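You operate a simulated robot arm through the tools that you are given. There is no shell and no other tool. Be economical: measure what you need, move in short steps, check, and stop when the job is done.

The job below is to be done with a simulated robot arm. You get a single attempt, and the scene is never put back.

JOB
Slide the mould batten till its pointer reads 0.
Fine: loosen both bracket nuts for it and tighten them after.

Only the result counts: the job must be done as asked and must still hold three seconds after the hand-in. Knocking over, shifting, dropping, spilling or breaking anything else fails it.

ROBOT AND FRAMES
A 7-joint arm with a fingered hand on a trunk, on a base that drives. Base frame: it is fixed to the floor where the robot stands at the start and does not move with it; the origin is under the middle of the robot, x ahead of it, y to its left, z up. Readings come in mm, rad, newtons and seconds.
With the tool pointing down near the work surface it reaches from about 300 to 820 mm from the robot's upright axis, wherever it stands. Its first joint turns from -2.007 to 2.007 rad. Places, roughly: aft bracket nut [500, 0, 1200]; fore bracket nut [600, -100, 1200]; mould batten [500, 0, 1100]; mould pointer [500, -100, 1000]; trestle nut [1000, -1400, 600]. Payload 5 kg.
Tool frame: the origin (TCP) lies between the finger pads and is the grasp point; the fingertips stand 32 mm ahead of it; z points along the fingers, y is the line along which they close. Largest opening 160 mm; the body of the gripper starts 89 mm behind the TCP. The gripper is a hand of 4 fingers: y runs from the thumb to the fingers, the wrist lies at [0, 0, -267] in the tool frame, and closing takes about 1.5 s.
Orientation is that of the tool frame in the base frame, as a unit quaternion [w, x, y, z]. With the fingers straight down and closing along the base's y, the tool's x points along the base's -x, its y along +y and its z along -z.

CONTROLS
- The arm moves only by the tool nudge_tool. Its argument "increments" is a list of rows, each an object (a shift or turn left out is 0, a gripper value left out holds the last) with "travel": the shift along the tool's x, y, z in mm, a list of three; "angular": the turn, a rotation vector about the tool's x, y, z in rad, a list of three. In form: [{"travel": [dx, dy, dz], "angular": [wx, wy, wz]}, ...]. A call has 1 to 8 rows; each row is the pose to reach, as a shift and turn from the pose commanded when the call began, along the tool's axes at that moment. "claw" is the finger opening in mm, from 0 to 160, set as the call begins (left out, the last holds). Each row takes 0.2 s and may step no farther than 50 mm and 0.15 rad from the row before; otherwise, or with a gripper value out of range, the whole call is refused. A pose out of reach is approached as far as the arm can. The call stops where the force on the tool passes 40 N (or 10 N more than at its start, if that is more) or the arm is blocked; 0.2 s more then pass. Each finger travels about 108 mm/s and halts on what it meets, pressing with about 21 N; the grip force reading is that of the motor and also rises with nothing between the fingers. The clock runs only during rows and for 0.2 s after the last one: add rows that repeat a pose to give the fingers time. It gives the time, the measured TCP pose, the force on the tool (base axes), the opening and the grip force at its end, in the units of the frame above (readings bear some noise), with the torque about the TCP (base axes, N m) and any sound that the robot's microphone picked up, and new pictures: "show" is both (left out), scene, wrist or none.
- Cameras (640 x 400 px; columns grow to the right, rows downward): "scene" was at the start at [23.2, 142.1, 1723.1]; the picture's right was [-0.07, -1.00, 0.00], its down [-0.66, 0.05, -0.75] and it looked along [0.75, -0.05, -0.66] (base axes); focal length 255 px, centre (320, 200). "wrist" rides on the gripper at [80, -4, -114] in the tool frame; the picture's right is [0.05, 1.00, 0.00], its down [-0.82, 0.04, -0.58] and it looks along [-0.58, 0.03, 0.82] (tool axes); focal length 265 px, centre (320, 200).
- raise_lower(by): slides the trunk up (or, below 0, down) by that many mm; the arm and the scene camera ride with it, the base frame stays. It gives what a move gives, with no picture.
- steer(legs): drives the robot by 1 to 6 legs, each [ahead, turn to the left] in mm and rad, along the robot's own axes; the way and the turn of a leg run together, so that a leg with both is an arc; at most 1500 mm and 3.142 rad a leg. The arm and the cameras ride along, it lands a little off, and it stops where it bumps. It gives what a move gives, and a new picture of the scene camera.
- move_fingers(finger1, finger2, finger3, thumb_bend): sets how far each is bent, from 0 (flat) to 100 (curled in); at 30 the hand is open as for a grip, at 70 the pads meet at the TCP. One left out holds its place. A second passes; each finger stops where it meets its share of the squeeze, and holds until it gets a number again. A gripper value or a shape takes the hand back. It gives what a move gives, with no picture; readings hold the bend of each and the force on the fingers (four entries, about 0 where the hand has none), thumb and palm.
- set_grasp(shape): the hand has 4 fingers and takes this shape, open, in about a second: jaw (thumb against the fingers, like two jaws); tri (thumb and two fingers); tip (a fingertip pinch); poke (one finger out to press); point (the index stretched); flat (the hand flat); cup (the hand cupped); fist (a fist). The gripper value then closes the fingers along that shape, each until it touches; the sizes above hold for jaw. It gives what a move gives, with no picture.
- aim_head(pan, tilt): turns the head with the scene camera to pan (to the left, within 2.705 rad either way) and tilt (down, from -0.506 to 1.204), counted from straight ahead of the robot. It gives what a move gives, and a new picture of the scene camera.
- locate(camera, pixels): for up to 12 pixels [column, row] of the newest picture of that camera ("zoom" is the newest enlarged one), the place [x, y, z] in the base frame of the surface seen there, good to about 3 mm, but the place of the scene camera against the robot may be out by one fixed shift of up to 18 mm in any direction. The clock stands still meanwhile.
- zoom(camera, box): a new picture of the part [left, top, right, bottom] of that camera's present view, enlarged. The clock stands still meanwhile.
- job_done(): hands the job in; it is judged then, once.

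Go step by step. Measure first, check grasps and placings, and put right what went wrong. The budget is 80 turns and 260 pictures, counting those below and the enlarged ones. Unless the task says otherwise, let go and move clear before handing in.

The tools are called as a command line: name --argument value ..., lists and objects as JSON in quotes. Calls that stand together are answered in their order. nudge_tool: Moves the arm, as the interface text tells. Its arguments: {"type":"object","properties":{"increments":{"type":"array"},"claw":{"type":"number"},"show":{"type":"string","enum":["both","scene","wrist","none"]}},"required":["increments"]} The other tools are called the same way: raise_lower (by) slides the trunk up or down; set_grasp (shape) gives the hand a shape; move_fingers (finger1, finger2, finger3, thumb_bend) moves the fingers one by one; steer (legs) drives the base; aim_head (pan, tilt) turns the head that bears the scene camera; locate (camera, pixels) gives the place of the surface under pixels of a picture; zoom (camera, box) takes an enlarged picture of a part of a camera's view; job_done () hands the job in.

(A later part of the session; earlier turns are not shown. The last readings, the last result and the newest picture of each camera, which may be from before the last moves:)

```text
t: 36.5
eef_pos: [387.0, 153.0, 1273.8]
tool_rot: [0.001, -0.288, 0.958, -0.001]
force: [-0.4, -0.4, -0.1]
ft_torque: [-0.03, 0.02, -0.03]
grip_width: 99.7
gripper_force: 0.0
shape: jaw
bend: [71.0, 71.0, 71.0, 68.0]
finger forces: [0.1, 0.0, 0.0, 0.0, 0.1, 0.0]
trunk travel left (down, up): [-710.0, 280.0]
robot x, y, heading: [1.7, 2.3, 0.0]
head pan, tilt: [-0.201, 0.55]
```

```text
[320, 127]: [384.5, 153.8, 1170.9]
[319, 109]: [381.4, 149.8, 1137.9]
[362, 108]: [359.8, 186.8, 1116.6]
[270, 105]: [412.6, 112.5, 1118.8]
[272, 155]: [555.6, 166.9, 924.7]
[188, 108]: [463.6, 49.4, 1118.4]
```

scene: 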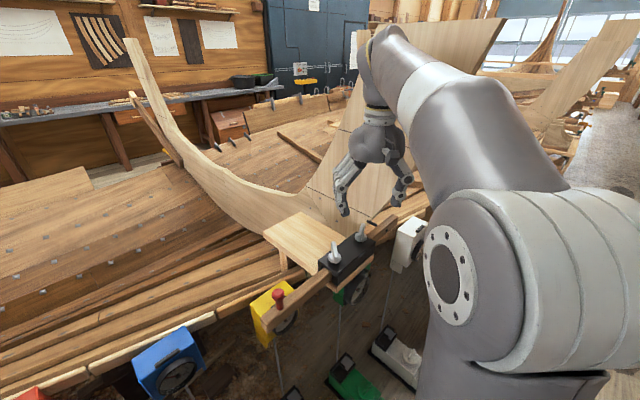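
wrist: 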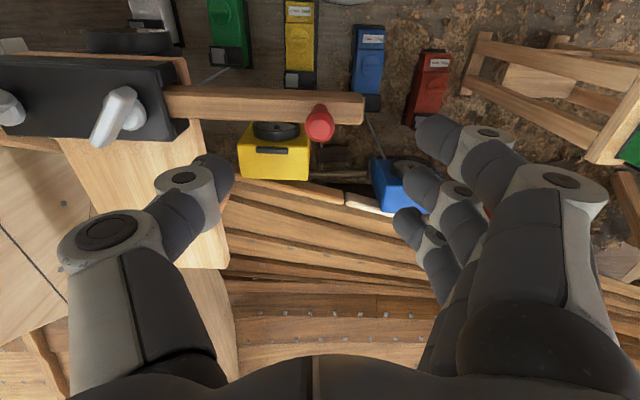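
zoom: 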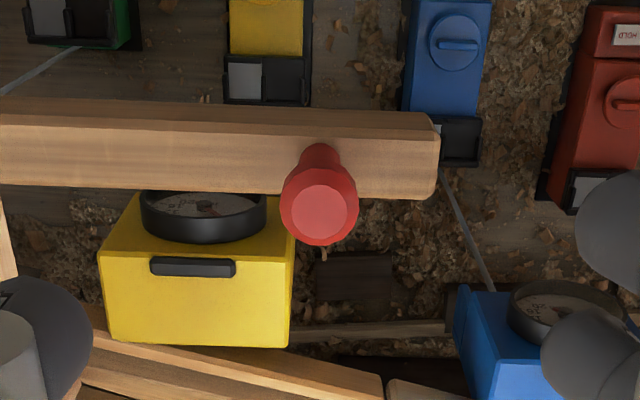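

Knob centre is (385,154) with top at 1171. Descending to TCP z≈1162, then gripping.

nudge_tool --increments '[{"travel": [1.5, 0, 35]}, {"travel": [1.5, 0, 70]}, {"travel": [1.5, 0, 95]}, {"travel": [1.5, 0, 106]}, {"travel": [1.5, 0, 111]}]' --claw 80 --show "none"

nudge_tool --increments '[{"travel": [0, 0, 0]}, {"travel": [0, 0, 0]}, {"travel": [0, 0, 0]}, {"travel": [0, 0, 0]}, {"travel": [0, 0, 0]}]' --claw 0 --show "wrist"

aim_head --pan -0.3 --tilt 0.75

```text
t: 37.7
eef_pos: [387.3, 148.8, 1162.2]
tool_rot: [0.001, -0.289, 0.957, -0.001]
force: [-0.6, -0.4, -0.1]
ft_torque: [0.0, -0.03, 0.01]
grip_width: 80.9
gripper_force: 0.0
shape: jaw
bend: [72.0, 72.0, 72.0, 70.0]
finger forces: [0.0, 0.1, 0.0, 0.0, 0.1, 0.0]
trunk travel left (down, up): [-710.0, 280.0]
robot x, y, heading: [0.3, 0.6, -0.003]
head pan, tilt: [-0.201, 0.55]
```

```text
t: 38.9
eef_pos: [387.9, 148.0, 1162.6]
tool_rot: [0.0, -0.287, 0.958, -0.001]
force: [2.0, -7.1, -4.1]
ft_torque: [0.03, 0.06, -0.01]
grip_width: 0.2
gripper_force: 20.5
shape: jaw
bend: [68.0, 71.0, 68.0, 70.0]
finger forces: [0.0, 9.6, 0.1, 0.0, 18.0, 0.1]
trunk travel left (down, up): [-710.0, 280.0]
robot x, y, heading: [0.1, 1.7, -0.003]
head pan, tilt: [-0.201, 0.55]
```

wrist: 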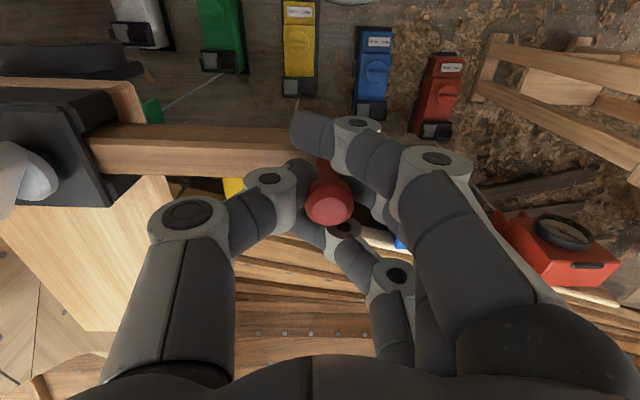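

```text
t: 39.6
eef_pos: [389.1, 149.0, 1163.9]
tool_rot: [0.0, -0.288, 0.958, 0.0]
force: [3.0, -8.9, -6.2]
ft_torque: [0.0, 0.05, -0.01]
grip_width: 0.0
gripper_force: 21.2
shape: jaw
bend: [68.0, 71.0, 68.0, 70.0]
finger forces: [0.0, 8.6, 0.0, 0.1, 18.6, 0.0]
trunk travel left (down, up): [-710.0, 280.0]
robot x, y, heading: [0.8, -2.5, 0.0]
head pan, tilt: [-0.3, 0.75]
```

scene: 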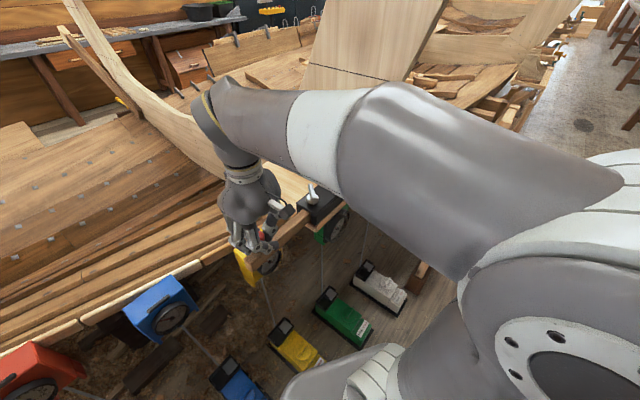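

The knob is held (thumb and middle finger loaded) and the dial is visible at about (340,222). Zooming on the dial.

zoom --camera "scene" --box '[300, 190, 364, 230]'

```text
10.00 times, centred on (332, 210) of scene
```

zoom: 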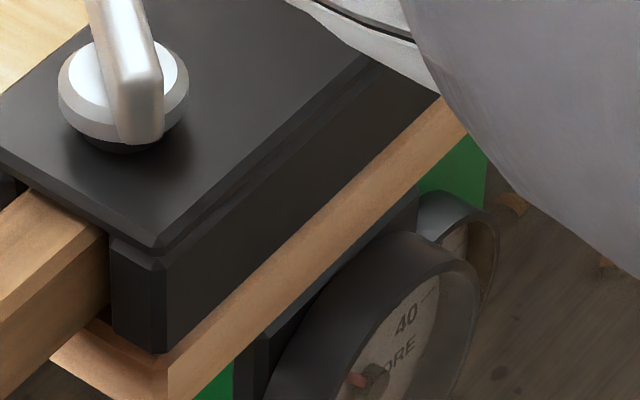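

The 0 is hidden from here, but from the earlier view I estimate the needle near −26 mm (AFT; 20/40 FORE lie right of top). I'll test whether the batten slides fore by 8 mm (tool −y).

nudge_tool --increments '[{"travel": [0, -2, 0]}, {"travel": [0, -4, 0]}, {"travel": [0, -6, 0]}, {"travel": [0, -8, 0]}]' --show "wrist"

aim_head --pan -0.25 --tilt 0.75

zoom --camera "scene" --box '[290, 180, 370, 230]'

```text
t: 40.6
eef_pos: [391.5, 145.6, 1162.7]
tool_rot: [0.0, -0.289, 0.957, 0.001]
force: [-8.0, 4.0, -9.7]
ft_torque: [0.22, 0.29, 0.04]
grip_width: 0.0
gripper_force: 21.0
shape: jaw
bend: [68.0, 71.0, 68.0, 71.0]
finger forces: [0.0, 14.5, 0.0, 0.0, 14.1, 0.0]
trunk travel left (down, up): [-710.0, 280.0]
robot x, y, heading: [-3.9, 2.9, -0.0]
head pan, tilt: [-0.3, 0.75]
```

wrist: 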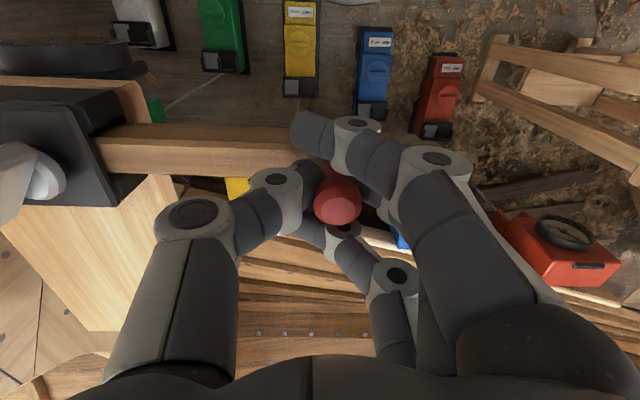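

```text
t: 41.2
eef_pos: [392.2, 143.5, 1164.2]
tool_rot: [0.0, -0.289, 0.957, -0.001]
force: [-9.4, 4.9, -9.0]
ft_torque: [0.3, 0.29, 0.04]
grip_width: 0.0
gripper_force: 21.3
shape: jaw
bend: [68.0, 71.0, 68.0, 71.0]
finger forces: [0.1, 15.1, 0.1, 0.0, 13.8, 0.0]
trunk travel left (down, up): [-710.0, 280.0]
robot x, y, heading: [-1.5, -5.6, -0.001]
head pan, tilt: [-0.25, 0.75]
```

scene: 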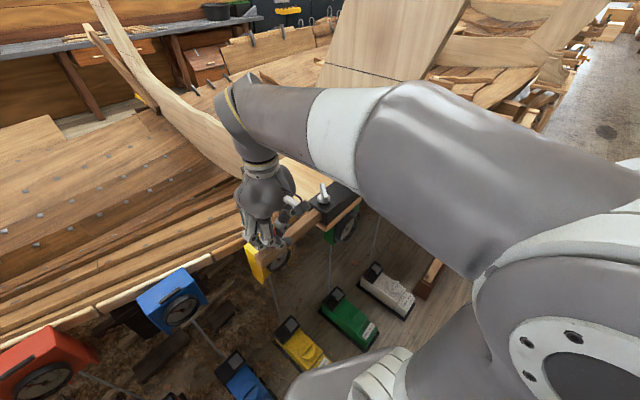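

```text
8.00 times, centred on (330, 205) of scene
```

zoom: 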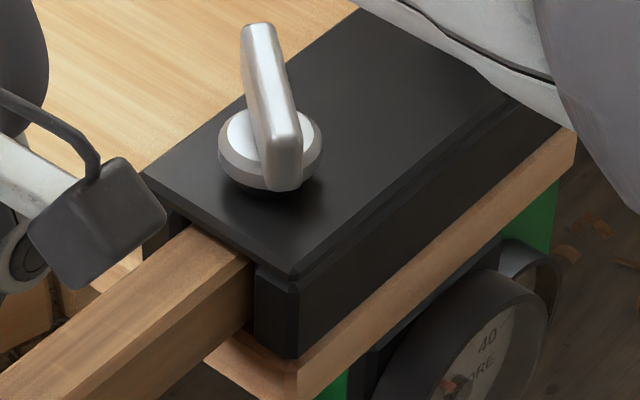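

The knob lagged in the hand (328→337 px) with about 8 N of resistance, so it isn't clear that the batten moves. I'll push further.

nudge_tool --increments '[{"travel": [0, -3, 0]}, {"travel": [0, -6, 0]}, {"travel": [0, -9, 0]}, {"travel": [0, -12, 0]}]' --show "wrist"

locate --camera "wrist" --pixels '[[337, 203], [340, 203]]'

```text
t: 42.2
eef_pos: [397.6, 135.7, 1164.8]
tool_rot: [0.002, -0.288, 0.958, -0.001]
force: [-13.7, 13.7, 3.6]
ft_torque: [0.56, 0.49, 0.13]
grip_width: 0.0
gripper_force: 21.2
shape: jaw
bend: [68.0, 69.0, 68.0, 74.0]
finger forces: [0.0, 21.4, 0.0, 0.0, 4.9, 0.1]
trunk travel left (down, up): [-710.0, 280.0]
robot x, y, heading: [0.4, 1.6, -0.0]
head pan, tilt: [-0.25, 0.75]
```

wrist: 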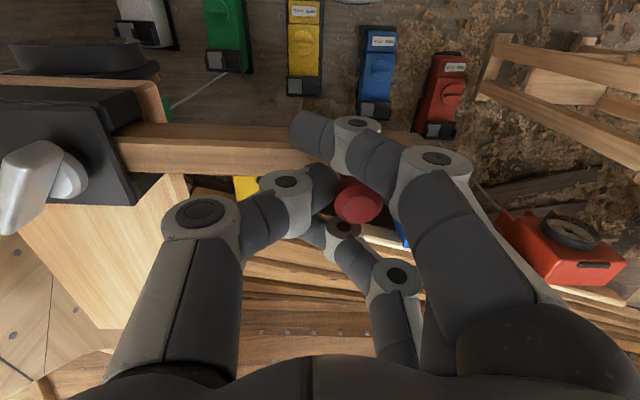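

```text
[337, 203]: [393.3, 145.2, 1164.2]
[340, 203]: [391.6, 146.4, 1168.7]
```

The knob stayed put (357 px while the hand moved 10 mm, at 20 N), so the nuts are still holding. I'll let go and rise, then unscrew both nuts further.

nudge_tool --increments '[{"travel": [0, 5, 0]}, {"travel": [0, 10, 0]}, {"travel": [0, 14, 0]}, {"travel": [0, 14, 0]}, {"travel": [0, 14, 0]}, {"travel": [0, 14, -35]}, {"travel": [0, 14, -75]}, {"travel": [0, 14, -110]}]' --claw 90 --show "wrist"

locate --camera "wrist" --pixels '[[320, 127], [120, 112], [362, 108]]'

```text
t: 44.0
eef_pos: [391.2, 144.4, 1274.7]
tool_rot: [0.0, -0.289, 0.957, -0.001]
force: [1.0, 0.7, 0.0]
ft_torque: [0.01, 0.04, 0.02]
grip_width: 89.7
gripper_force: 0.0
shape: jaw
bend: [71.0, 72.0, 71.0, 70.0]
finger forces: [0.0, 0.1, 0.0, 0.0, 0.1, 0.0]
trunk travel left (down, up): [-710.0, 280.0]
robot x, y, heading: [-1.1, 2.4, -0.001]
head pan, tilt: [-0.25, 0.75]
```

wrist: 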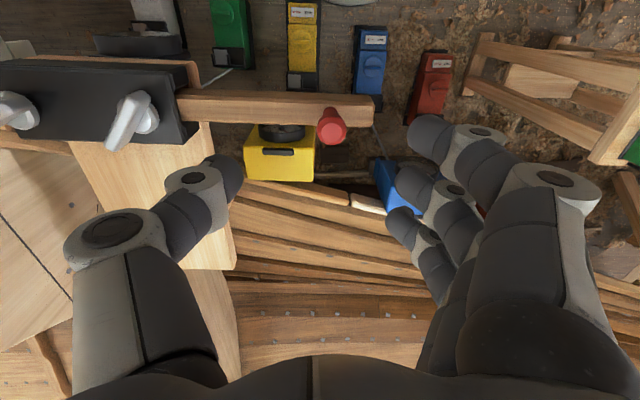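

```text
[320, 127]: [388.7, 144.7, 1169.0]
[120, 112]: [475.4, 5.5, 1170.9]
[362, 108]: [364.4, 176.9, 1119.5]
```

The knob is still at its place. I'll return over the aft nut with the hand closing along y.

nudge_tool --increments '[{"travel": [-1, -40, 0], "angular": [0, 0, 0.14]}, {"travel": [-3, -80, 0], "angular": [0, 0, 0.28]}, {"travel": [-5, -120, 0], "angular": [0, 0, 0.42]}, {"travel": [-6.8, -166, 20], "angular": [0, 0, 0.56]}, {"travel": [-6.8, -166, 20], "angular": [0, 0, 0.585]}]' --show "wrist"

locate --camera "wrist" --pixels '[[318, 100], [317, 118], [312, 160]]'

```text
refused: row 4 steps farther than a row can; nothing moved
```

```text
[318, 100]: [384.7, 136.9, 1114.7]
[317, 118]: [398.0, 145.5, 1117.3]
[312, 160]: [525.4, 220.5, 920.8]
```

nudge_tool --increments '[{"travel": [-1, -40, 0], "angular": [0, 0, 0.14]}, {"travel": [-3, -80, 0], "angular": [0, 0, 0.28]}, {"travel": [-5, -120, 0], "angular": [0, 0, 0.42]}, {"travel": [-6.8, -160, 10], "angular": [0, 0, 0.56]}, {"travel": [-6.8, -166, 20], "angular": [0, 0, 0.585]}]' --show "wrist"

```text
t: 45.2
eef_pos: [489.3, 10.5, 1252.9]
tool_rot: [0.001, 0.0, 1.0, -0.001]
force: [0.3, -0.5, -0.4]
ft_torque: [-0.01, 0.0, 0.0]
grip_width: 89.5
gripper_force: 0.1
shape: jaw
bend: [71.0, 72.0, 71.0, 70.0]
finger forces: [0.0, 0.1, 0.1, 0.0, 0.0, 0.0]
trunk travel left (down, up): [-710.0, 280.0]
robot x, y, heading: [-1.3, -0.6, -0.005]
head pan, tilt: [-0.25, 0.75]
```

wrist: 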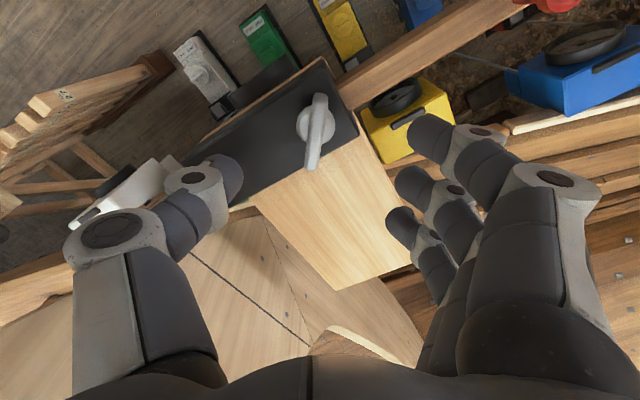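

Aligned over the aft wing. Descend, close and turn further counter-clockwise.

nudge_tool --increments '[{"travel": [0, 0, 30]}, {"travel": [0, 0, 55]}, {"travel": [0, 0, 72]}, {"travel": [0, 0, 79]}]' --claw 80 --show "none"

nudge_tool --increments '[{"travel": [0, 0, 0]}, {"travel": [0, 0, 0]}, {"travel": [0, 0, 0]}, {"travel": [0, 0, 0]}, {"travel": [0, 0, 0]}]' --claw 0 --show "none"

nudge_tool --increments '[{"travel": [0, 0, -2], "angular": [0, 0, -0.13]}, {"travel": [0, 0, -2], "angular": [0, 0, -0.26]}, {"travel": [0, 0, -2], "angular": [0, 0, -0.39]}, {"travel": [0, 0, -2], "angular": [0, 0, -0.52]}, {"travel": [0, 0, -2], "angular": [0, 0, -0.65]}, {"travel": [0, 0, -2], "angular": [0, 0, -0.78]}]' --show "wrist"

```text
t: 46.2
eef_pos: [489.7, 9.5, 1174.2]
tool_rot: [0.001, 0.001, 1.0, 0.001]
force: [0.1, 0.0, 0.4]
ft_torque: [0.0, 0.0, 0.0]
grip_width: 80.9
gripper_force: 0.3
shape: jaw
bend: [72.0, 72.0, 72.0, 70.0]
finger forces: [0.0, 0.1, 0.1, 0.0, 0.1, 0.0]
trunk travel left (down, up): [-710.0, 280.0]
robot x, y, heading: [0.5, 2.6, -0.0]
head pan, tilt: [-0.25, 0.75]
```

```text
t: 47.4
eef_pos: [487.5, 10.8, 1176.0]
tool_rot: [0.002, 0.0, 1.0, -0.001]
force: [1.5, 2.5, 9.6]
ft_torque: [-0.07, -0.02, 0.02]
grip_width: 11.2
gripper_force: 21.1
shape: jaw
bend: [70.0, 72.0, 67.0, 71.0]
finger forces: [6.2, 7.9, 6.3, 0.0, 21.1, 0.0]
trunk travel left (down, up): [-710.0, 280.0]
robot x, y, heading: [-0.0, 1.3, 0.003]
head pan, tilt: [-0.25, 0.75]
```

```text
t: 48.8
eef_pos: [488.2, 8.4, 1176.3]
tool_rot: [0.0, -0.38, 0.925, -0.001]
force: [-14.2, -1.5, -2.1]
ft_torque: [0.09, 0.43, -0.36]
grip_width: 10.0
gripper_force: 21.1
shape: jaw
bend: [70.0, 72.0, 67.0, 71.0]
finger forces: [9.5, 10.7, 4.5, 0.0, 19.1, 0.1]
trunk travel left (down, up): [-710.0, 280.0]
robot x, y, heading: [-2.8, -0.8, 0.001]
head pan, tilt: [-0.25, 0.75]
```

wrist: 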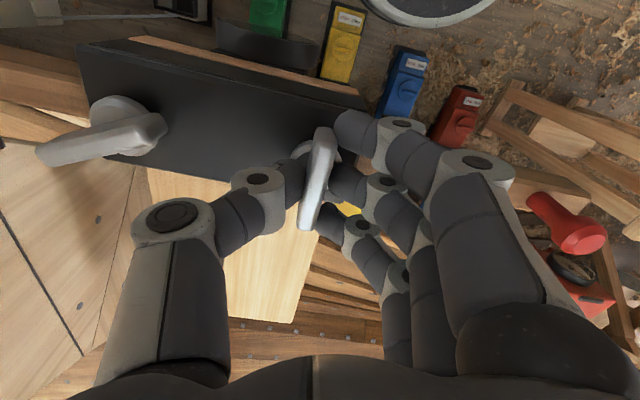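

The wing is following (torque −0.36). Continuing another 0.8 rad.

nudge_tool --increments '[{"angular": [0, 0, -0.13]}, {"angular": [0, 0, -0.26]}, {"angular": [0, 0, -0.39]}, {"angular": [0, 0, -0.52]}, {"angular": [0, 0, -0.65]}, {"angular": [0, 0, -0.78]}]' --show "wrist"

```text
t: 49.6
eef_pos: [484.7, -11.5, 1188.1]
tool_rot: [0.009, -0.452, 0.892, -0.007]
force: [-9.6, 25.6, -4.9]
ft_torque: [0.54, 0.3, 0.11]
grip_width: 6.1
gripper_force: 21.1
shape: jaw
bend: [72.0, 67.0, 62.0, 74.0]
finger forces: [0.0, 15.0, 13.3, 0.0, 2.6, 0.0]
out of reach, approached as far as the arm can: row 2, 3
trunk travel left (down, up): [-710.0, 280.0]
robot x, y, heading: [0.3, 1.2, 0.004]
head pan, tilt: [-0.25, 0.75]
stopped in row 3: the force on the tool passed its limit at 48 N (the readings are from after the stop); the commanded pose is now the measured one
```

wrist: 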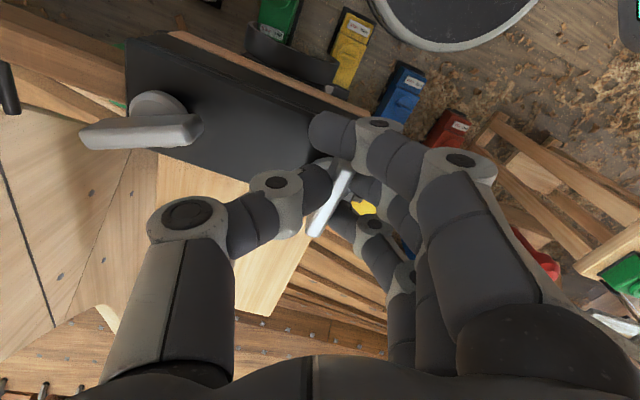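

The arm hit its yaw limit at about +0.9 rad. Letting go and rising to view both nuts.

nudge_tool --increments '[{"travel": [0, 0, 0]}, {"travel": [0, 0, 0]}, {"travel": [0, 0, 0]}, {"travel": [0, 0, -35]}, {"travel": [0, 0, -70]}, {"travel": [0, 0, -70], "angular": [0, 0, 0.15]}, {"travel": [0, 0, -70], "angular": [0, 0, 0.3]}, {"travel": [0, 0, -70], "angular": [0, 0, 0.45]}]' --claw 90 --show "wrist"

zoom --camera "wrist" --box '[100, 30, 420, 230]'

```text
t: 51.4
eef_pos: [484.0, -12.4, 1258.4]
tool_rot: [0.01, -0.239, 0.971, -0.01]
force: [0.1, 1.9, 0.5]
ft_torque: [-0.17, 0.04, 0.0]
grip_width: 89.9
gripper_force: 0.0
shape: jaw
bend: [72.0, 72.0, 72.0, 70.0]
finger forces: [0.1, 0.0, 0.0, 0.0, 0.0, 0.1]
trunk travel left (down, up): [-710.0, 280.0]
robot x, y, heading: [2.7, 0.5, 0.007]
head pan, tilt: [-0.25, 0.75]
```

wrist: 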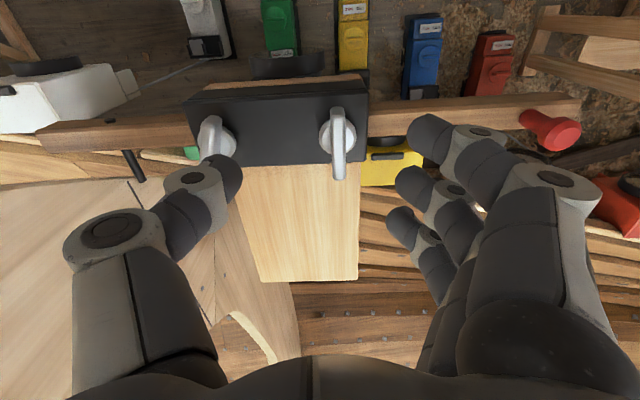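

```text
2.00 times, centred on (260, 130) of wrist
```

zoom: 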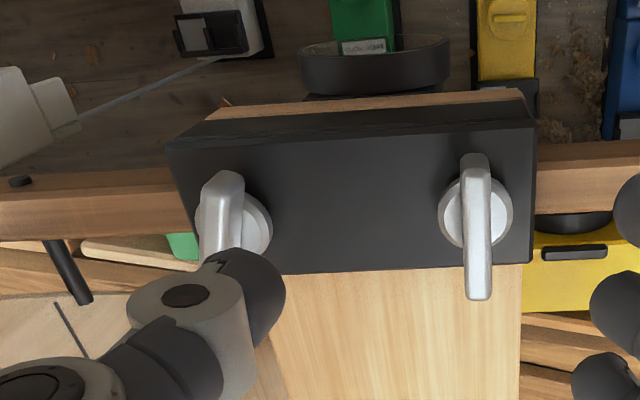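

The aft wing's angle needs measuring, so I'll locate the ends of both wings.

locate --camera "wrist" --pixels '[[337, 112], [339, 172], [338, 140], [212, 120], [206, 150], [218, 135]]'

```text
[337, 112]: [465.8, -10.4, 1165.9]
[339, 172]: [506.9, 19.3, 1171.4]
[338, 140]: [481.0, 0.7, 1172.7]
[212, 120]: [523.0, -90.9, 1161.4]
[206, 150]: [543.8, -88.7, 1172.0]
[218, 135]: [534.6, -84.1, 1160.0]
```

The aft wing is now at about 36° (turned 128° in all). I'll level the hand, recentre, and swing it far clockwise for a long counter-clockwise stroke.

nudge_tool --increments '[{"travel": [-14.3, 17.4, 0], "angular": [-0.024, 0.0146, 0]}]' --show "none"

nudge_tool --increments '[{"angular": [0, 0, 0.15]}, {"angular": [0, 0, 0.3]}, {"angular": [0, 0, 0.45]}, {"angular": [0, 0, 0.6]}, {"angular": [0, 0, 0.75]}, {"angular": [0, 0, 0.9]}, {"angular": [0, 0, 1.05]}, {"angular": [0, 0, 1.2]}]' --show "none"

nudge_tool --increments '[{"angular": [0, 0, 0.15]}, {"angular": [0, 0, 0.3]}, {"angular": [0, 0, 0.45]}, {"angular": [0, 0, 0.6]}, {"angular": [0, 0, 0.75]}, {"angular": [0, 0, 0.9]}, {"angular": [0, 0, 1.05]}, {"angular": [0, 0, 1.2]}]' --show "none"

nudge_tool --increments '[{"angular": [0, 0, 0.15]}, {"angular": [0, 0, 0.3]}, {"angular": [0, 0, 0.45]}, {"angular": [0, 0, 0.6]}]'

```text
t: 51.8
eef_pos: [490.9, 7.3, 1258.7]
tool_rot: [0.002, -0.239, 0.971, 0.002]
force: [0.7, 0.5, -0.5]
ft_torque: [-0.07, 0.04, 0.02]
grip_width: 89.9
gripper_force: 0.1
shape: jaw
bend: [72.0, 72.0, 72.0, 70.0]
finger forces: [0.0, 0.1, 0.0, 0.1, 0.0, 0.0]
trunk travel left (down, up): [-710.0, 280.0]
robot x, y, heading: [-0.8, 1.8, 0.004]
head pan, tilt: [-0.25, 0.75]
```

```text
t: 53.6
eef_pos: [489.3, 3.5, 1259.5]
tool_rot: [0.001, 0.352, 0.936, 0.003]
force: [0.2, -0.1, -0.3]
ft_torque: [0.0, -0.01, 0.02]
grip_width: 89.6
gripper_force: 0.0
shape: jaw
bend: [72.0, 72.0, 72.0, 70.0]
finger forces: [0.0, 0.1, 0.1, 0.0, 0.0, 0.1]
trunk travel left (down, up): [-710.0, 280.0]
robot x, y, heading: [-0.6, -0.6, 0.004]
head pan, tilt: [-0.25, 0.75]
```

```text
t: 55.4
eef_pos: [489.2, 4.1, 1258.4]
tool_rot: [-0.002, 0.819, 0.574, 0.002]
force: [0.5, 0.5, -0.5]
ft_torque: [0.02, 0.02, 0.01]
grip_width: 90.0
gripper_force: 0.0
shape: jaw
bend: [72.0, 72.0, 72.0, 70.0]
finger forces: [0.0, 0.1, 0.1, 0.1, 0.0, 0.0]
trunk travel left (down, up): [-710.0, 280.0]
robot x, y, heading: [-0.2, 3.1, 0.004]
head pan, tilt: [-0.25, 0.75]
```

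```text
t: 56.4
eef_pos: [488.7, 5.4, 1258.4]
tool_rot: [-0.002, 0.952, 0.306, 0.002]
force: [0.5, 0.5, -0.4]
ft_torque: [-0.01, 0.01, 0.01]
grip_width: 90.3
gripper_force: 0.0
shape: jaw
bend: [72.0, 72.0, 72.0, 70.0]
finger forces: [0.0, 0.0, 0.0, 0.0, 0.1, 0.0]
trunk travel left (down, up): [-710.0, 280.0]
robot x, y, heading: [0.0, 1.5, 0.001]
head pan, tilt: [-0.25, 0.75]
```

scene: 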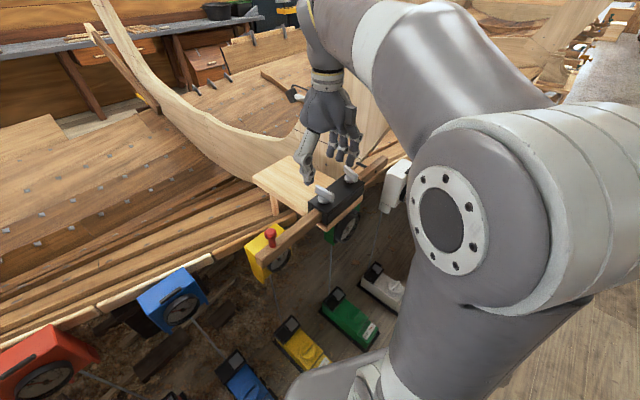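
wrist: 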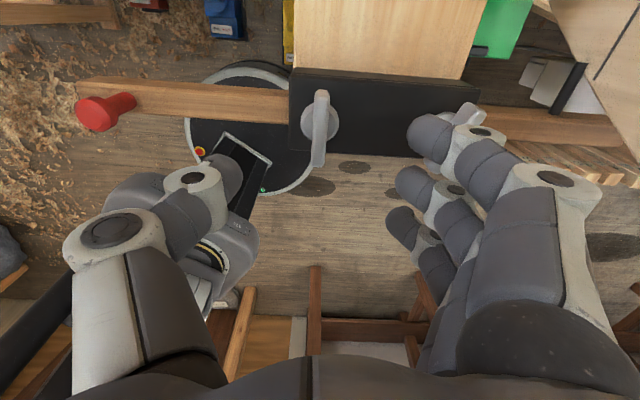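

That reach works: the wing at (320,130) sits square between thumb and fingers. Recentre, descend and close.

nudge_tool --increments '[{"travel": [2.5, -3.5, 30]}, {"travel": [2.5, -3.5, 60]}, {"travel": [2.5, -3.5, 76]}, {"travel": [2.5, -3.5, 83]}]' --claw 66 --show "none"

nudge_tool --increments '[{"travel": [0, 0, 0]}, {"travel": [0, 0, 0]}, {"travel": [0, 0, 0]}, {"travel": [0, 0, 0]}, {"travel": [0, 0, 0]}]' --claw 0 --show "wrist"

```text
t: 57.4
eef_pos: [488.8, 8.4, 1175.1]
tool_rot: [-0.003, 0.952, 0.307, 0.002]
force: [0.2, -0.2, -0.4]
ft_torque: [0.0, 0.02, -0.02]
grip_width: 66.8
gripper_force: 0.1
shape: jaw
bend: [73.0, 73.0, 73.0, 70.0]
finger forces: [0.0, 0.0, 0.0, 0.0, 0.1, 0.0]
trunk travel left (down, up): [-710.0, 280.0]
robot x, y, heading: [-2.5, -0.7, 0.002]
head pan, tilt: [-0.25, 0.75]
```

```text
t: 58.6
eef_pos: [487.9, 9.0, 1176.5]
tool_rot: [-0.002, 0.952, 0.307, 0.002]
force: [3.1, -1.7, 6.3]
ft_torque: [-0.12, -0.09, 0.02]
grip_width: 11.4
gripper_force: 21.3
shape: jaw
bend: [72.0, 73.0, 71.0, 70.0]
finger forces: [6.3, 9.8, 6.1, 0.1, 19.0, 0.1]
trunk travel left (down, up): [-710.0, 280.0]
robot x, y, heading: [0.1, -0.4, -0.0]
head pan, tilt: [-0.25, 0.75]
```

wrist: 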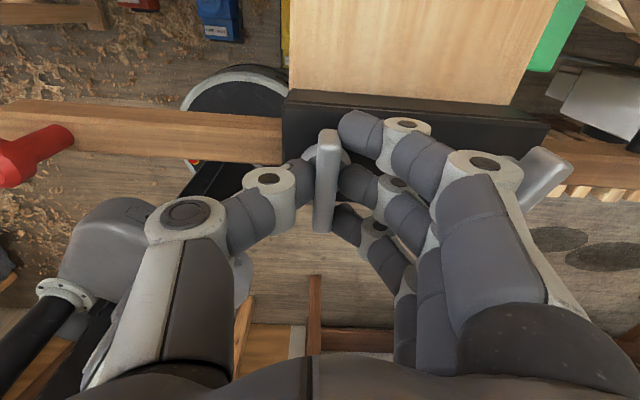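

Gripped. Turning counter-clockwise through about 3 rad in three calls.

nudge_tool --increments '[{"angular": [0, 0, -0.13]}, {"angular": [0, 0, -0.26]}, {"angular": [0, 0, -0.39]}, {"angular": [0, 0, -0.52]}, {"angular": [0, 0, -0.65]}, {"angular": [0, 0, -0.78]}, {"angular": [0, 0, -0.91]}, {"angular": [0, 0, -1.04]}]' --show "wrist"

nudge_tool --increments '[{"angular": [0, 0, -0.13]}, {"angular": [0, 0, -0.26]}, {"angular": [0, 0, -0.39]}, {"angular": [0, 0, -0.52]}, {"angular": [0, 0, -0.65]}, {"angular": [0, 0, -0.78]}, {"angular": [0, 0, -0.91]}, {"angular": [0, 0, -1.04]}]' --show "wrist"

nudge_tool --increments '[{"angular": [0, 0, -0.13]}, {"angular": [0, 0, -0.26]}, {"angular": [0, 0, -0.39]}, {"angular": [0, 0, -0.52]}, {"angular": [0, 0, -0.65]}, {"angular": [0, 0, -0.78]}, {"angular": [0, 0, -0.91]}]' --show "wrist"

```text
t: 60.4
eef_pos: [486.4, 8.7, 1176.7]
tool_rot: [-0.001, 0.679, 0.734, 0.003]
force: [-11.7, 5.3, 15.8]
ft_torque: [-0.45, 0.04, -7.39]
grip_width: 11.4
gripper_force: 21.1
shape: jaw
bend: [73.0, 72.0, 73.0, 71.0]
finger forces: [0.1, 165.6, 0.0, 0.0, 177.9, 0.0]
trunk travel left (down, up): [-710.0, 280.0]
robot x, y, heading: [0.2, 0.9, 0.004]
head pan, tilt: [-0.25, 0.75]
```

wrist: 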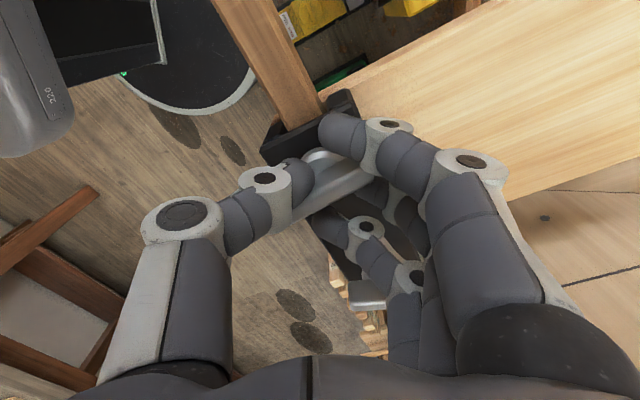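

```text
t: 61.6
eef_pos: [482.9, 8.0, 1176.5]
tool_rot: [-0.008, 0.643, 0.766, 0.002]
force: [-2.0, 16.0, 6.7]
ft_torque: [-1.24, -0.34, -23.71]
grip_width: 12.4
gripper_force: 21.1
shape: jaw
bend: [73.0, 72.0, 73.0, 71.0]
finger forces: [0.0, 449.5, 0.0, 0.0, 463.5, 0.0]
trunk travel left (down, up): [-710.0, 280.0]
robot x, y, heading: [-1.7, 0.8, -0.003]
head pan, tilt: [-0.25, 0.75]
stopped in row 5: the arm was blocked; the commanded pose is now the measured one
```

wrist: 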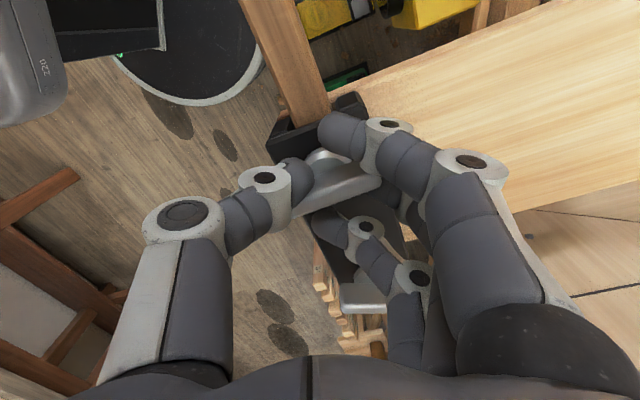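

```text
t: 62.0
eef_pos: [479.8, 17.6, 1176.5]
tool_rot: [-0.01, 0.458, 0.889, 0.004]
force: [-19.7, 8.6, 12.8]
ft_torque: [-0.36, 0.67, -1.02]
grip_width: 7.5
gripper_force: 21.0
shape: jaw
bend: [73.0, 74.0, 73.0, 70.0]
finger forces: [0.0, 2.4, 14.8, 0.1, 40.8, 0.0]
trunk travel left (down, up): [-710.0, 280.0]
robot x, y, heading: [-0.2, -0.5, 0.006]
head pan, tilt: [-0.25, 0.75]
stopped in row 2: the force on the tool passed its limit at 46 N (the readings are from after the stop); the commanded pose is now the measured one
```

wrist: 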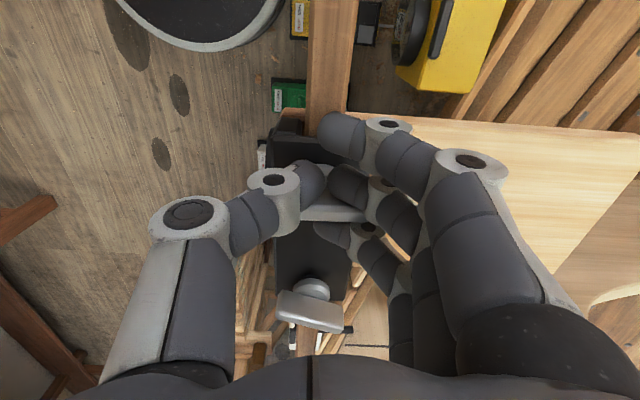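

The aft nut met a hard stop at about 130° (torque 24 N m), so it is fully loosened and I must not force it again. I'll let go and rise; the fore nut, only about 65° turned, needs the rest.

nudge_tool --increments '[{"travel": [0, 0, 0]}, {"travel": [0, 0, 0]}, {"travel": [0, 0, 0]}, {"travel": [0, 0, 0]}, {"travel": [0, 0, -35]}, {"travel": [0, 0, -75]}, {"travel": [0, 0, -110]}]' --claw 100 --show "wrist"

zoom --camera "wrist" --box '[160, 50, 480, 250]'

```text
t: 63.6
eef_pos: [484.7, 14.0, 1287.3]
tool_rot: [-0.009, 0.457, 0.89, 0.003]
force: [0.2, -0.6, 0.7]
ft_torque: [-0.01, 0.0, 0.02]
grip_width: 99.7
gripper_force: 0.0
shape: jaw
bend: [71.0, 71.0, 71.0, 68.0]
finger forces: [0.1, 0.0, 0.0, 0.1, 0.0, 0.0]
trunk travel left (down, up): [-710.0, 280.0]
robot x, y, heading: [-1.9, 1.5, 0.003]
head pan, tilt: [-0.25, 0.75]
```

wrist: 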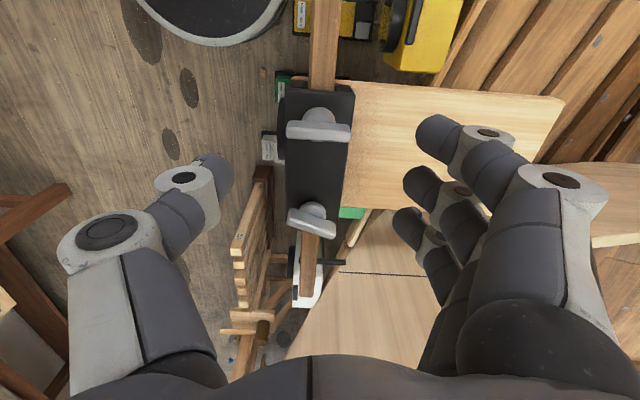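

```text
2.00 times, centred on (320, 150) of wrist
```

zoom: 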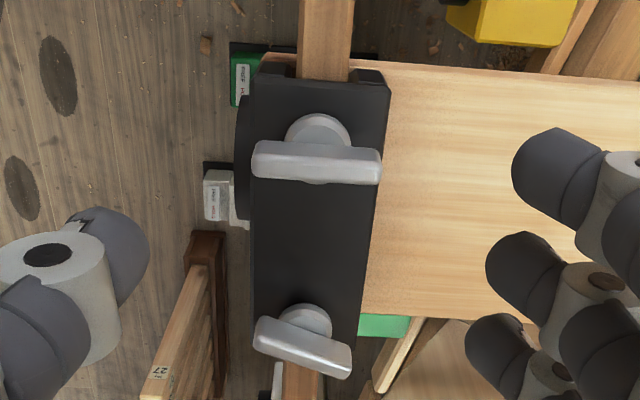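

Nothing looks broken. Locating both wing ends.

locate --camera "wrist" --pixels '[[291, 130], [346, 133], [319, 131], [292, 219], [332, 234], [312, 226]]'

```text
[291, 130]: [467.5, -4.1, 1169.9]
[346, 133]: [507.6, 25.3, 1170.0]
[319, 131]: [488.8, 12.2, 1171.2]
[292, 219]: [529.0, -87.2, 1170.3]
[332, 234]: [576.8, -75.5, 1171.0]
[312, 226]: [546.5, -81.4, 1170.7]
```

Aft wing is at 36° (at its stop) and fore wing at 14° (106° turned), so the fore nut has about 24° left. I'll move over it with the hand yawed to match.

nudge_tool --increments '[{"travel": [-30, 0, 0], "angular": [-0.003, -0.019, 0]}, {"travel": [-70, 0, 10], "angular": [-0.003, -0.019, 0]}, {"travel": [-115, -0.9, 20], "angular": [-0.003, -0.019, 0]}]' --show "none"

nudge_tool --increments '[{"angular": [0, 0, -0.149]}, {"angular": [0, 0, -0.298]}, {"angular": [0, 0, -0.447]}, {"angular": [0, 0, -0.596]}, {"angular": [0, 0, -0.745]}, {"angular": [0, 0, -0.894]}, {"angular": [0, 0, -1.043]}, {"angular": [0, 0, -1.19]}]' --show "wrist"

```text
t: 64.5
eef_pos: [552.3, -83.9, 1266.0]
tool_rot: [0.0, 0.458, 0.889, 0.0]
force: [-0.5, -0.2, 0.3]
ft_torque: [0.0, 0.01, -0.01]
grip_width: 99.7
gripper_force: 0.0
shape: jaw
bend: [71.0, 71.0, 71.0, 68.0]
finger forces: [0.0, 0.0, 0.1, 0.0, 0.2, 0.0]
trunk travel left (down, up): [-710.0, 280.0]
robot x, y, heading: [-2.1, 0.4, 0.007]
head pan, tilt: [-0.25, 0.75]
```

```text
t: 66.2
eef_pos: [551.4, -80.5, 1262.9]
tool_rot: [0.001, -0.121, 0.993, 0.0]
force: [0.6, 0.9, 1.2]
ft_torque: [0.02, 0.01, -0.01]
grip_width: 99.5
gripper_force: 0.1
shape: jaw
bend: [71.0, 71.0, 71.0, 68.0]
finger forces: [0.0, 0.1, 0.0, 0.0, 0.0, 0.0]
trunk travel left (down, up): [-710.0, 280.0]
robot x, y, heading: [-0.5, 0.4, 0.005]
head pan, tilt: [-0.25, 0.75]
```

wrist: 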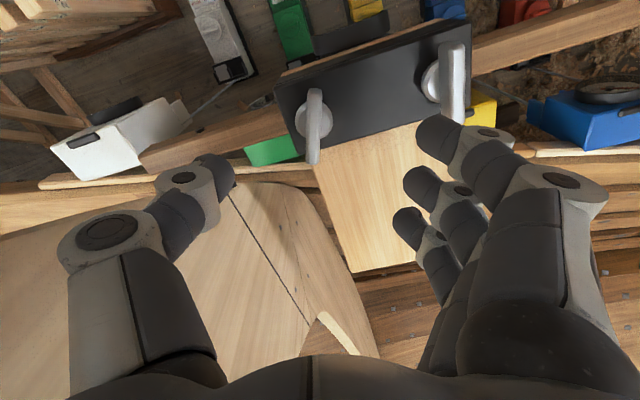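

Aligned. Descend to z≈1176 and close.

nudge_tool --increments '[{"travel": [0, -1, 35]}, {"travel": [0, -1, 65]}, {"travel": [0, -1, 80]}, {"travel": [0, -1, 87]}]' --claw 66 --show "none"

nudge_tool --increments '[{"travel": [0, 0, 0]}, {"travel": [0, 0, 0]}, {"travel": [0, 0, 0]}, {"travel": [0, 0, 0]}, {"travel": [0, 0, 0]}]' --claw 0 --show "wrist"

nudge_tool --increments '[{"angular": [0, 0, -0.06]}, {"angular": [0, 0, -0.12]}, {"angular": [0, 0, -0.18]}, {"angular": [0, 0, -0.24]}]' --show "wrist"

```text
t: 67.2
eef_pos: [552.5, -81.1, 1176.9]
tool_rot: [0.0, -0.12, 0.993, 0.001]
force: [0.0, -0.6, 0.3]
ft_torque: [0.02, -0.01, 0.03]
grip_width: 66.5
gripper_force: 0.1
shape: jaw
bend: [73.0, 73.0, 73.0, 70.0]
finger forces: [0.0, 0.0, 0.0, 0.0, 0.0, 0.0]
trunk travel left (down, up): [-710.0, 280.0]
robot x, y, heading: [-0.6, -1.2, 0.007]
head pan, tilt: [-0.25, 0.75]
```

```text
t: 68.5
eef_pos: [552.6, -80.5, 1177.0]
tool_rot: [0.0, -0.121, 0.993, 0.0]
force: [0.3, 1.9, 2.2]
ft_torque: [0.15, -0.02, -0.02]
grip_width: 9.3
gripper_force: 21.1
shape: jaw
bend: [70.0, 71.0, 70.0, 70.0]
finger forces: [5.6, 9.3, 5.9, 0.0, 18.0, 0.0]
trunk travel left (down, up): [-710.0, 280.0]
robot x, y, heading: [-2.5, 0.1, 0.003]
head pan, tilt: [-0.25, 0.75]
```

wrist: 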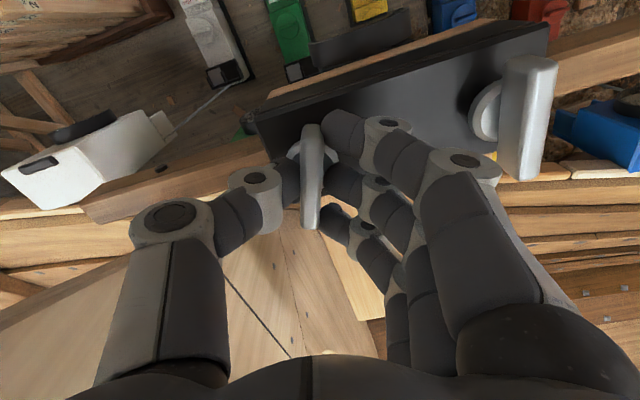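

```text
t: 69.5
eef_pos: [550.4, -81.7, 1178.1]
tool_rot: [0.001, -0.239, 0.971, -0.001]
force: [-4.6, 1.8, 6.2]
ft_torque: [0.12, 0.2, -0.03]
grip_width: 9.1
gripper_force: 21.0
shape: jaw
bend: [70.0, 71.0, 70.0, 70.0]
finger forces: [6.2, 12.2, 5.8, 0.0, 19.1, 0.0]
trunk travel left (down, up): [-710.0, 280.0]
robot x, y, heading: [-1.8, 0.8, 0.0]
head pan, tilt: [-0.25, 0.75]
```

wrist: 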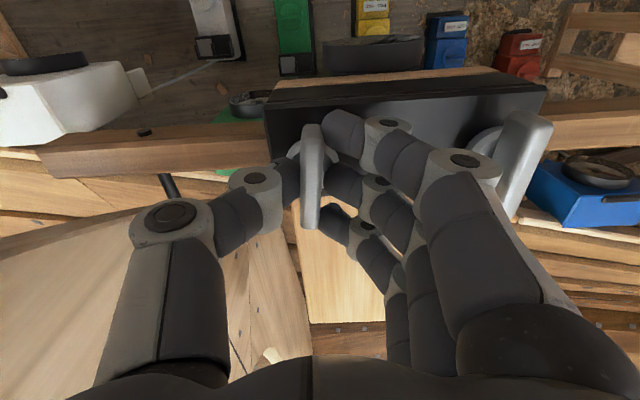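

The fore wing follows freely. Another 0.2 rad gently.

nudge_tool --increments '[{"angular": [0, 0, -0.05]}, {"angular": [0, 0, -0.1]}, {"angular": [0, 0, -0.15]}, {"angular": [0, 0, -0.2]}]' --show "wrist"

```text
t: 70.5
eef_pos: [551.4, -81.5, 1178.3]
tool_rot: [0.0, -0.334, 0.943, 0.0]
force: [-6.2, -0.2, 12.4]
ft_torque: [0.12, 0.34, -0.46]
grip_width: 9.1
gripper_force: 21.1
shape: jaw
bend: [70.0, 71.0, 70.0, 70.0]
finger forces: [10.0, 16.3, 3.8, 0.1, 22.6, 0.1]
trunk travel left (down, up): [-710.0, 280.0]
robot x, y, heading: [-4.8, 3.1, 0.003]
head pan, tilt: [-0.25, 0.75]
```

wrist: 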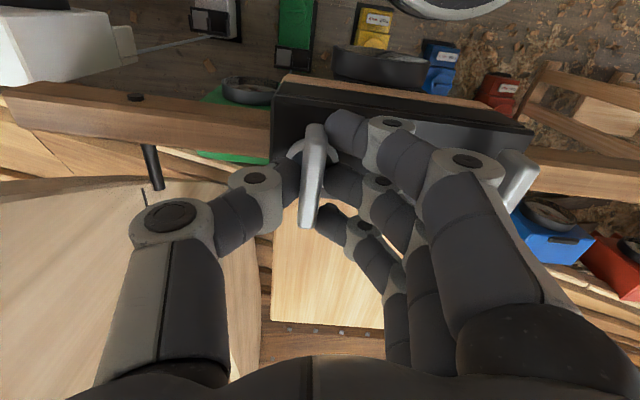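

Torque begins to rise (−0.46), so the fore nut is near its stop and I'll stop there. I'll release, rise, and move above the knob high up, so that lowering the trunk brings both hand and camera down for a dial view.

nudge_tool --increments '[{"travel": [0, 0, 0]}, {"travel": [0, 0, 0]}, {"travel": [0, 0, 0]}, {"travel": [0, 0, 0]}, {"travel": [0, 0, -40]}, {"travel": [0, 0, -85]}, {"travel": [0, 0, -130]}, {"travel": [0, 0, -175]}]' --claw 90 --show "wrist"

```text
t: 72.2
eef_pos: [552.0, -133.8, 1286.1]
tool_rot: [-0.059, -0.255, 0.965, -0.009]
force: [-8.7, 8.8, -4.0]
ft_torque: [-0.11, -0.19, -0.26]
grip_width: 85.2
gripper_force: 0.1
shape: jaw
bend: [72.0, 72.0, 72.0, 70.0]
finger forces: [0.0, 0.1, 0.0, 0.0, 12.0, 0.0]
out of reach, approached as far as the arm can: row 8
trunk travel left (down, up): [-710.0, 280.0]
robot x, y, heading: [-0.3, 2.4, 0.006]
head pan, tilt: [-0.25, 0.75]
stopped in row 8: the force on the tool passed its limit at 61 N (the readings are from after the stop); the commanded pose is now the measured one
```

wrist: 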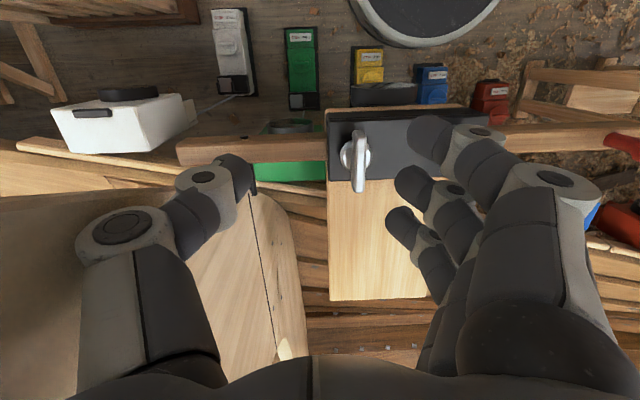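

The arm drifted sideways near a reach limit, and the thumb now touches something (12 N at (552,−134)). I'll back off along the contact force, toward tool +y.

nudge_tool --increments '[{"travel": [5, 20, 0]}, {"travel": [5, 40, 0]}, {"travel": [5, 72, 0]}]' --show "both"

zoom --camera "wrist" --box '[100, 50, 420, 250]'

```text
t: 73.0
eef_pos: [513.6, -76.3, 1287.7]
tool_rot: [-0.059, -0.254, 0.966, -0.009]
force: [-0.2, 0.7, 0.0]
ft_torque: [-0.07, -0.01, 0.02]
grip_width: 89.8
gripper_force: 0.1
shape: jaw
bend: [72.0, 72.0, 72.0, 70.0]
finger forces: [0.0, 0.0, 0.0, 0.1, 0.0, 0.1]
trunk travel left (down, up): [-710.0, 280.0]
robot x, y, heading: [-0.8, -0.9, 0.001]
head pan, tilt: [-0.25, 0.75]
```

scene: 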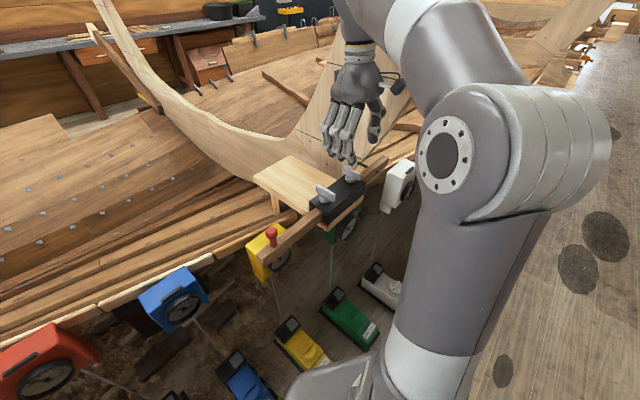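
wrist: 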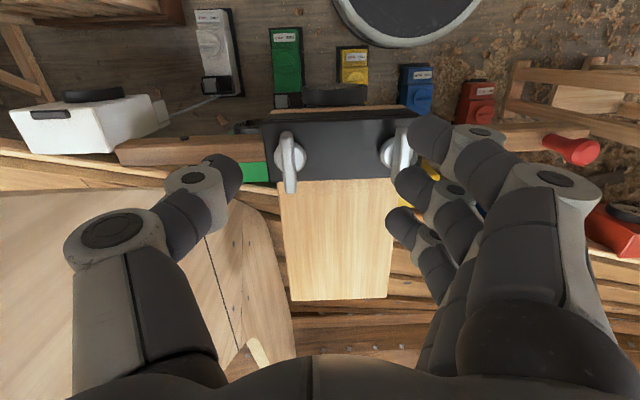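

```text
2.00 times, centred on (260, 150) of wrist
```

zoom: 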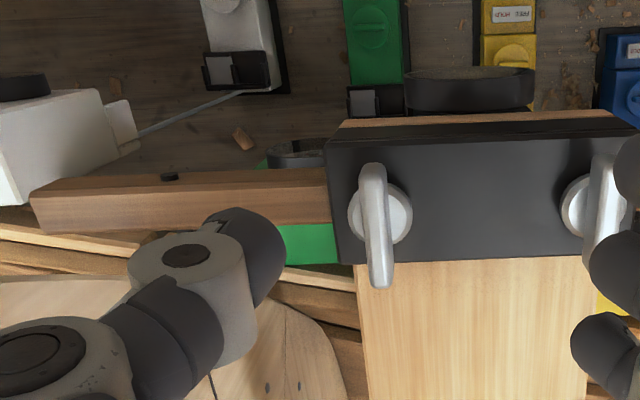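

Clear again. I'll level the hand and move above the knob, to z≈1362.

nudge_tool --increments '[{"angular": [0.0126, -0.1186, 0]}]' --show "none"

nudge_tool --increments '[{"travel": [0, 40, 0]}, {"travel": [0, 80, 0]}, {"travel": [0, 120, -10]}, {"travel": [-1, 160, -25], "angular": [0, 0, -0.03]}, {"travel": [-1, 200, -40], "angular": [0, 0, -0.07]}, {"travel": [-1, 235, -55], "angular": [0, 0, -0.07]}, {"travel": [-1, 264, -74], "angular": [0, 0, -0.07]}]' --show "wrist"

```text
t: 73.4
eef_pos: [513.6, -76.5, 1286.9]
tool_rot: [0.001, -0.254, 0.967, 0.001]
force: [-0.3, -0.4, 0.8]
ft_torque: [-0.02, -0.04, -0.06]
grip_width: 89.7
gripper_force: 0.1
shape: jaw
bend: [72.0, 72.0, 72.0, 70.0]
finger forces: [0.0, 0.0, 0.0, 0.1, 0.0, 0.1]
trunk travel left (down, up): [-710.0, 280.0]
robot x, y, heading: [-0.8, 1.4, 0.006]
head pan, tilt: [-0.25, 0.75]
```

```text
t: 75.0
eef_pos: [384.6, 153.3, 1360.3]
tool_rot: [0.0, -0.287, 0.958, 0.001]
force: [0.2, 1.3, -0.6]
ft_torque: [0.0, 0.05, 0.0]
grip_width: 89.9
gripper_force: 0.1
shape: jaw
bend: [72.0, 72.0, 72.0, 70.0]
finger forces: [0.0, 0.1, 0.0, 0.0, 0.0, 0.0]
trunk travel left (down, up): [-710.0, 280.0]
robot x, y, heading: [3.1, 0.1, 0.008]
head pan, tilt: [-0.25, 0.75]
```

wrist: 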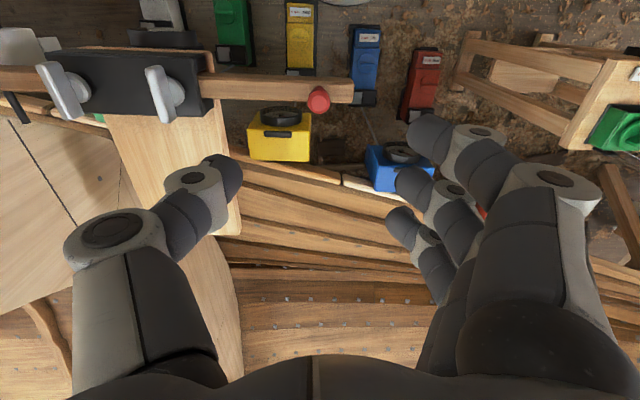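

Directly above the knob at (385,153,1360). Lowering the trunk 198 mm brings the open hand around the knob at z≈1162; then I'll look at the dial.

raise_lower --by -198

aim_head --pan -0.3 --tilt 0.6

```text
t: 77.2
eef_pos: [385.6, 151.9, 1162.6]
tool_rot: [-0.001, -0.288, 0.958, 0.001]
force: [-0.4, 0.4, 1.1]
ft_torque: [-0.04, -0.04, 0.01]
grip_width: 89.8
gripper_force: 0.1
shape: jaw
bend: [72.0, 72.0, 72.0, 70.0]
finger forces: [0.0, 0.0, 0.0, 0.1, 0.0, 0.0]
trunk travel left (down, up): [-512.0, 478.0]
robot x, y, heading: [-1.2, 2.2, 0.003]
head pan, tilt: [-0.25, 0.75]
```

```text
t: 77.8
eef_pos: [384.5, 151.0, 1163.4]
tool_rot: [0.0, -0.288, 0.958, 0.002]
force: [-0.9, 0.6, 0.4]
ft_torque: [-0.01, 0.01, 0.02]
grip_width: 89.7
gripper_force: 0.0
shape: jaw
bend: [72.0, 72.0, 72.0, 70.0]
finger forces: [0.1, 0.1, 0.0, 0.0, 0.0, 0.1]
trunk travel left (down, up): [-512.0, 478.0]
robot x, y, heading: [-0.8, 0.6, 0.004]
head pan, tilt: [-0.3, 0.6]
```

scene: 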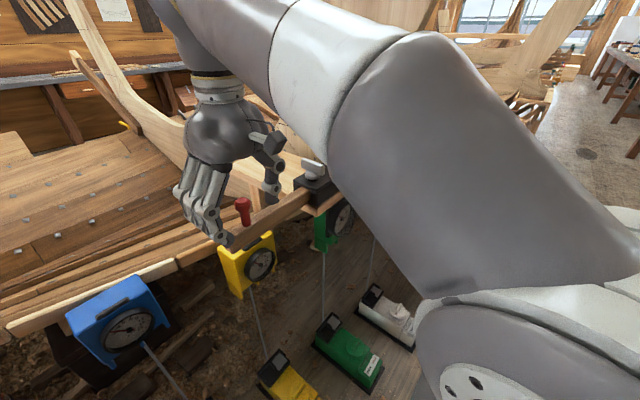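

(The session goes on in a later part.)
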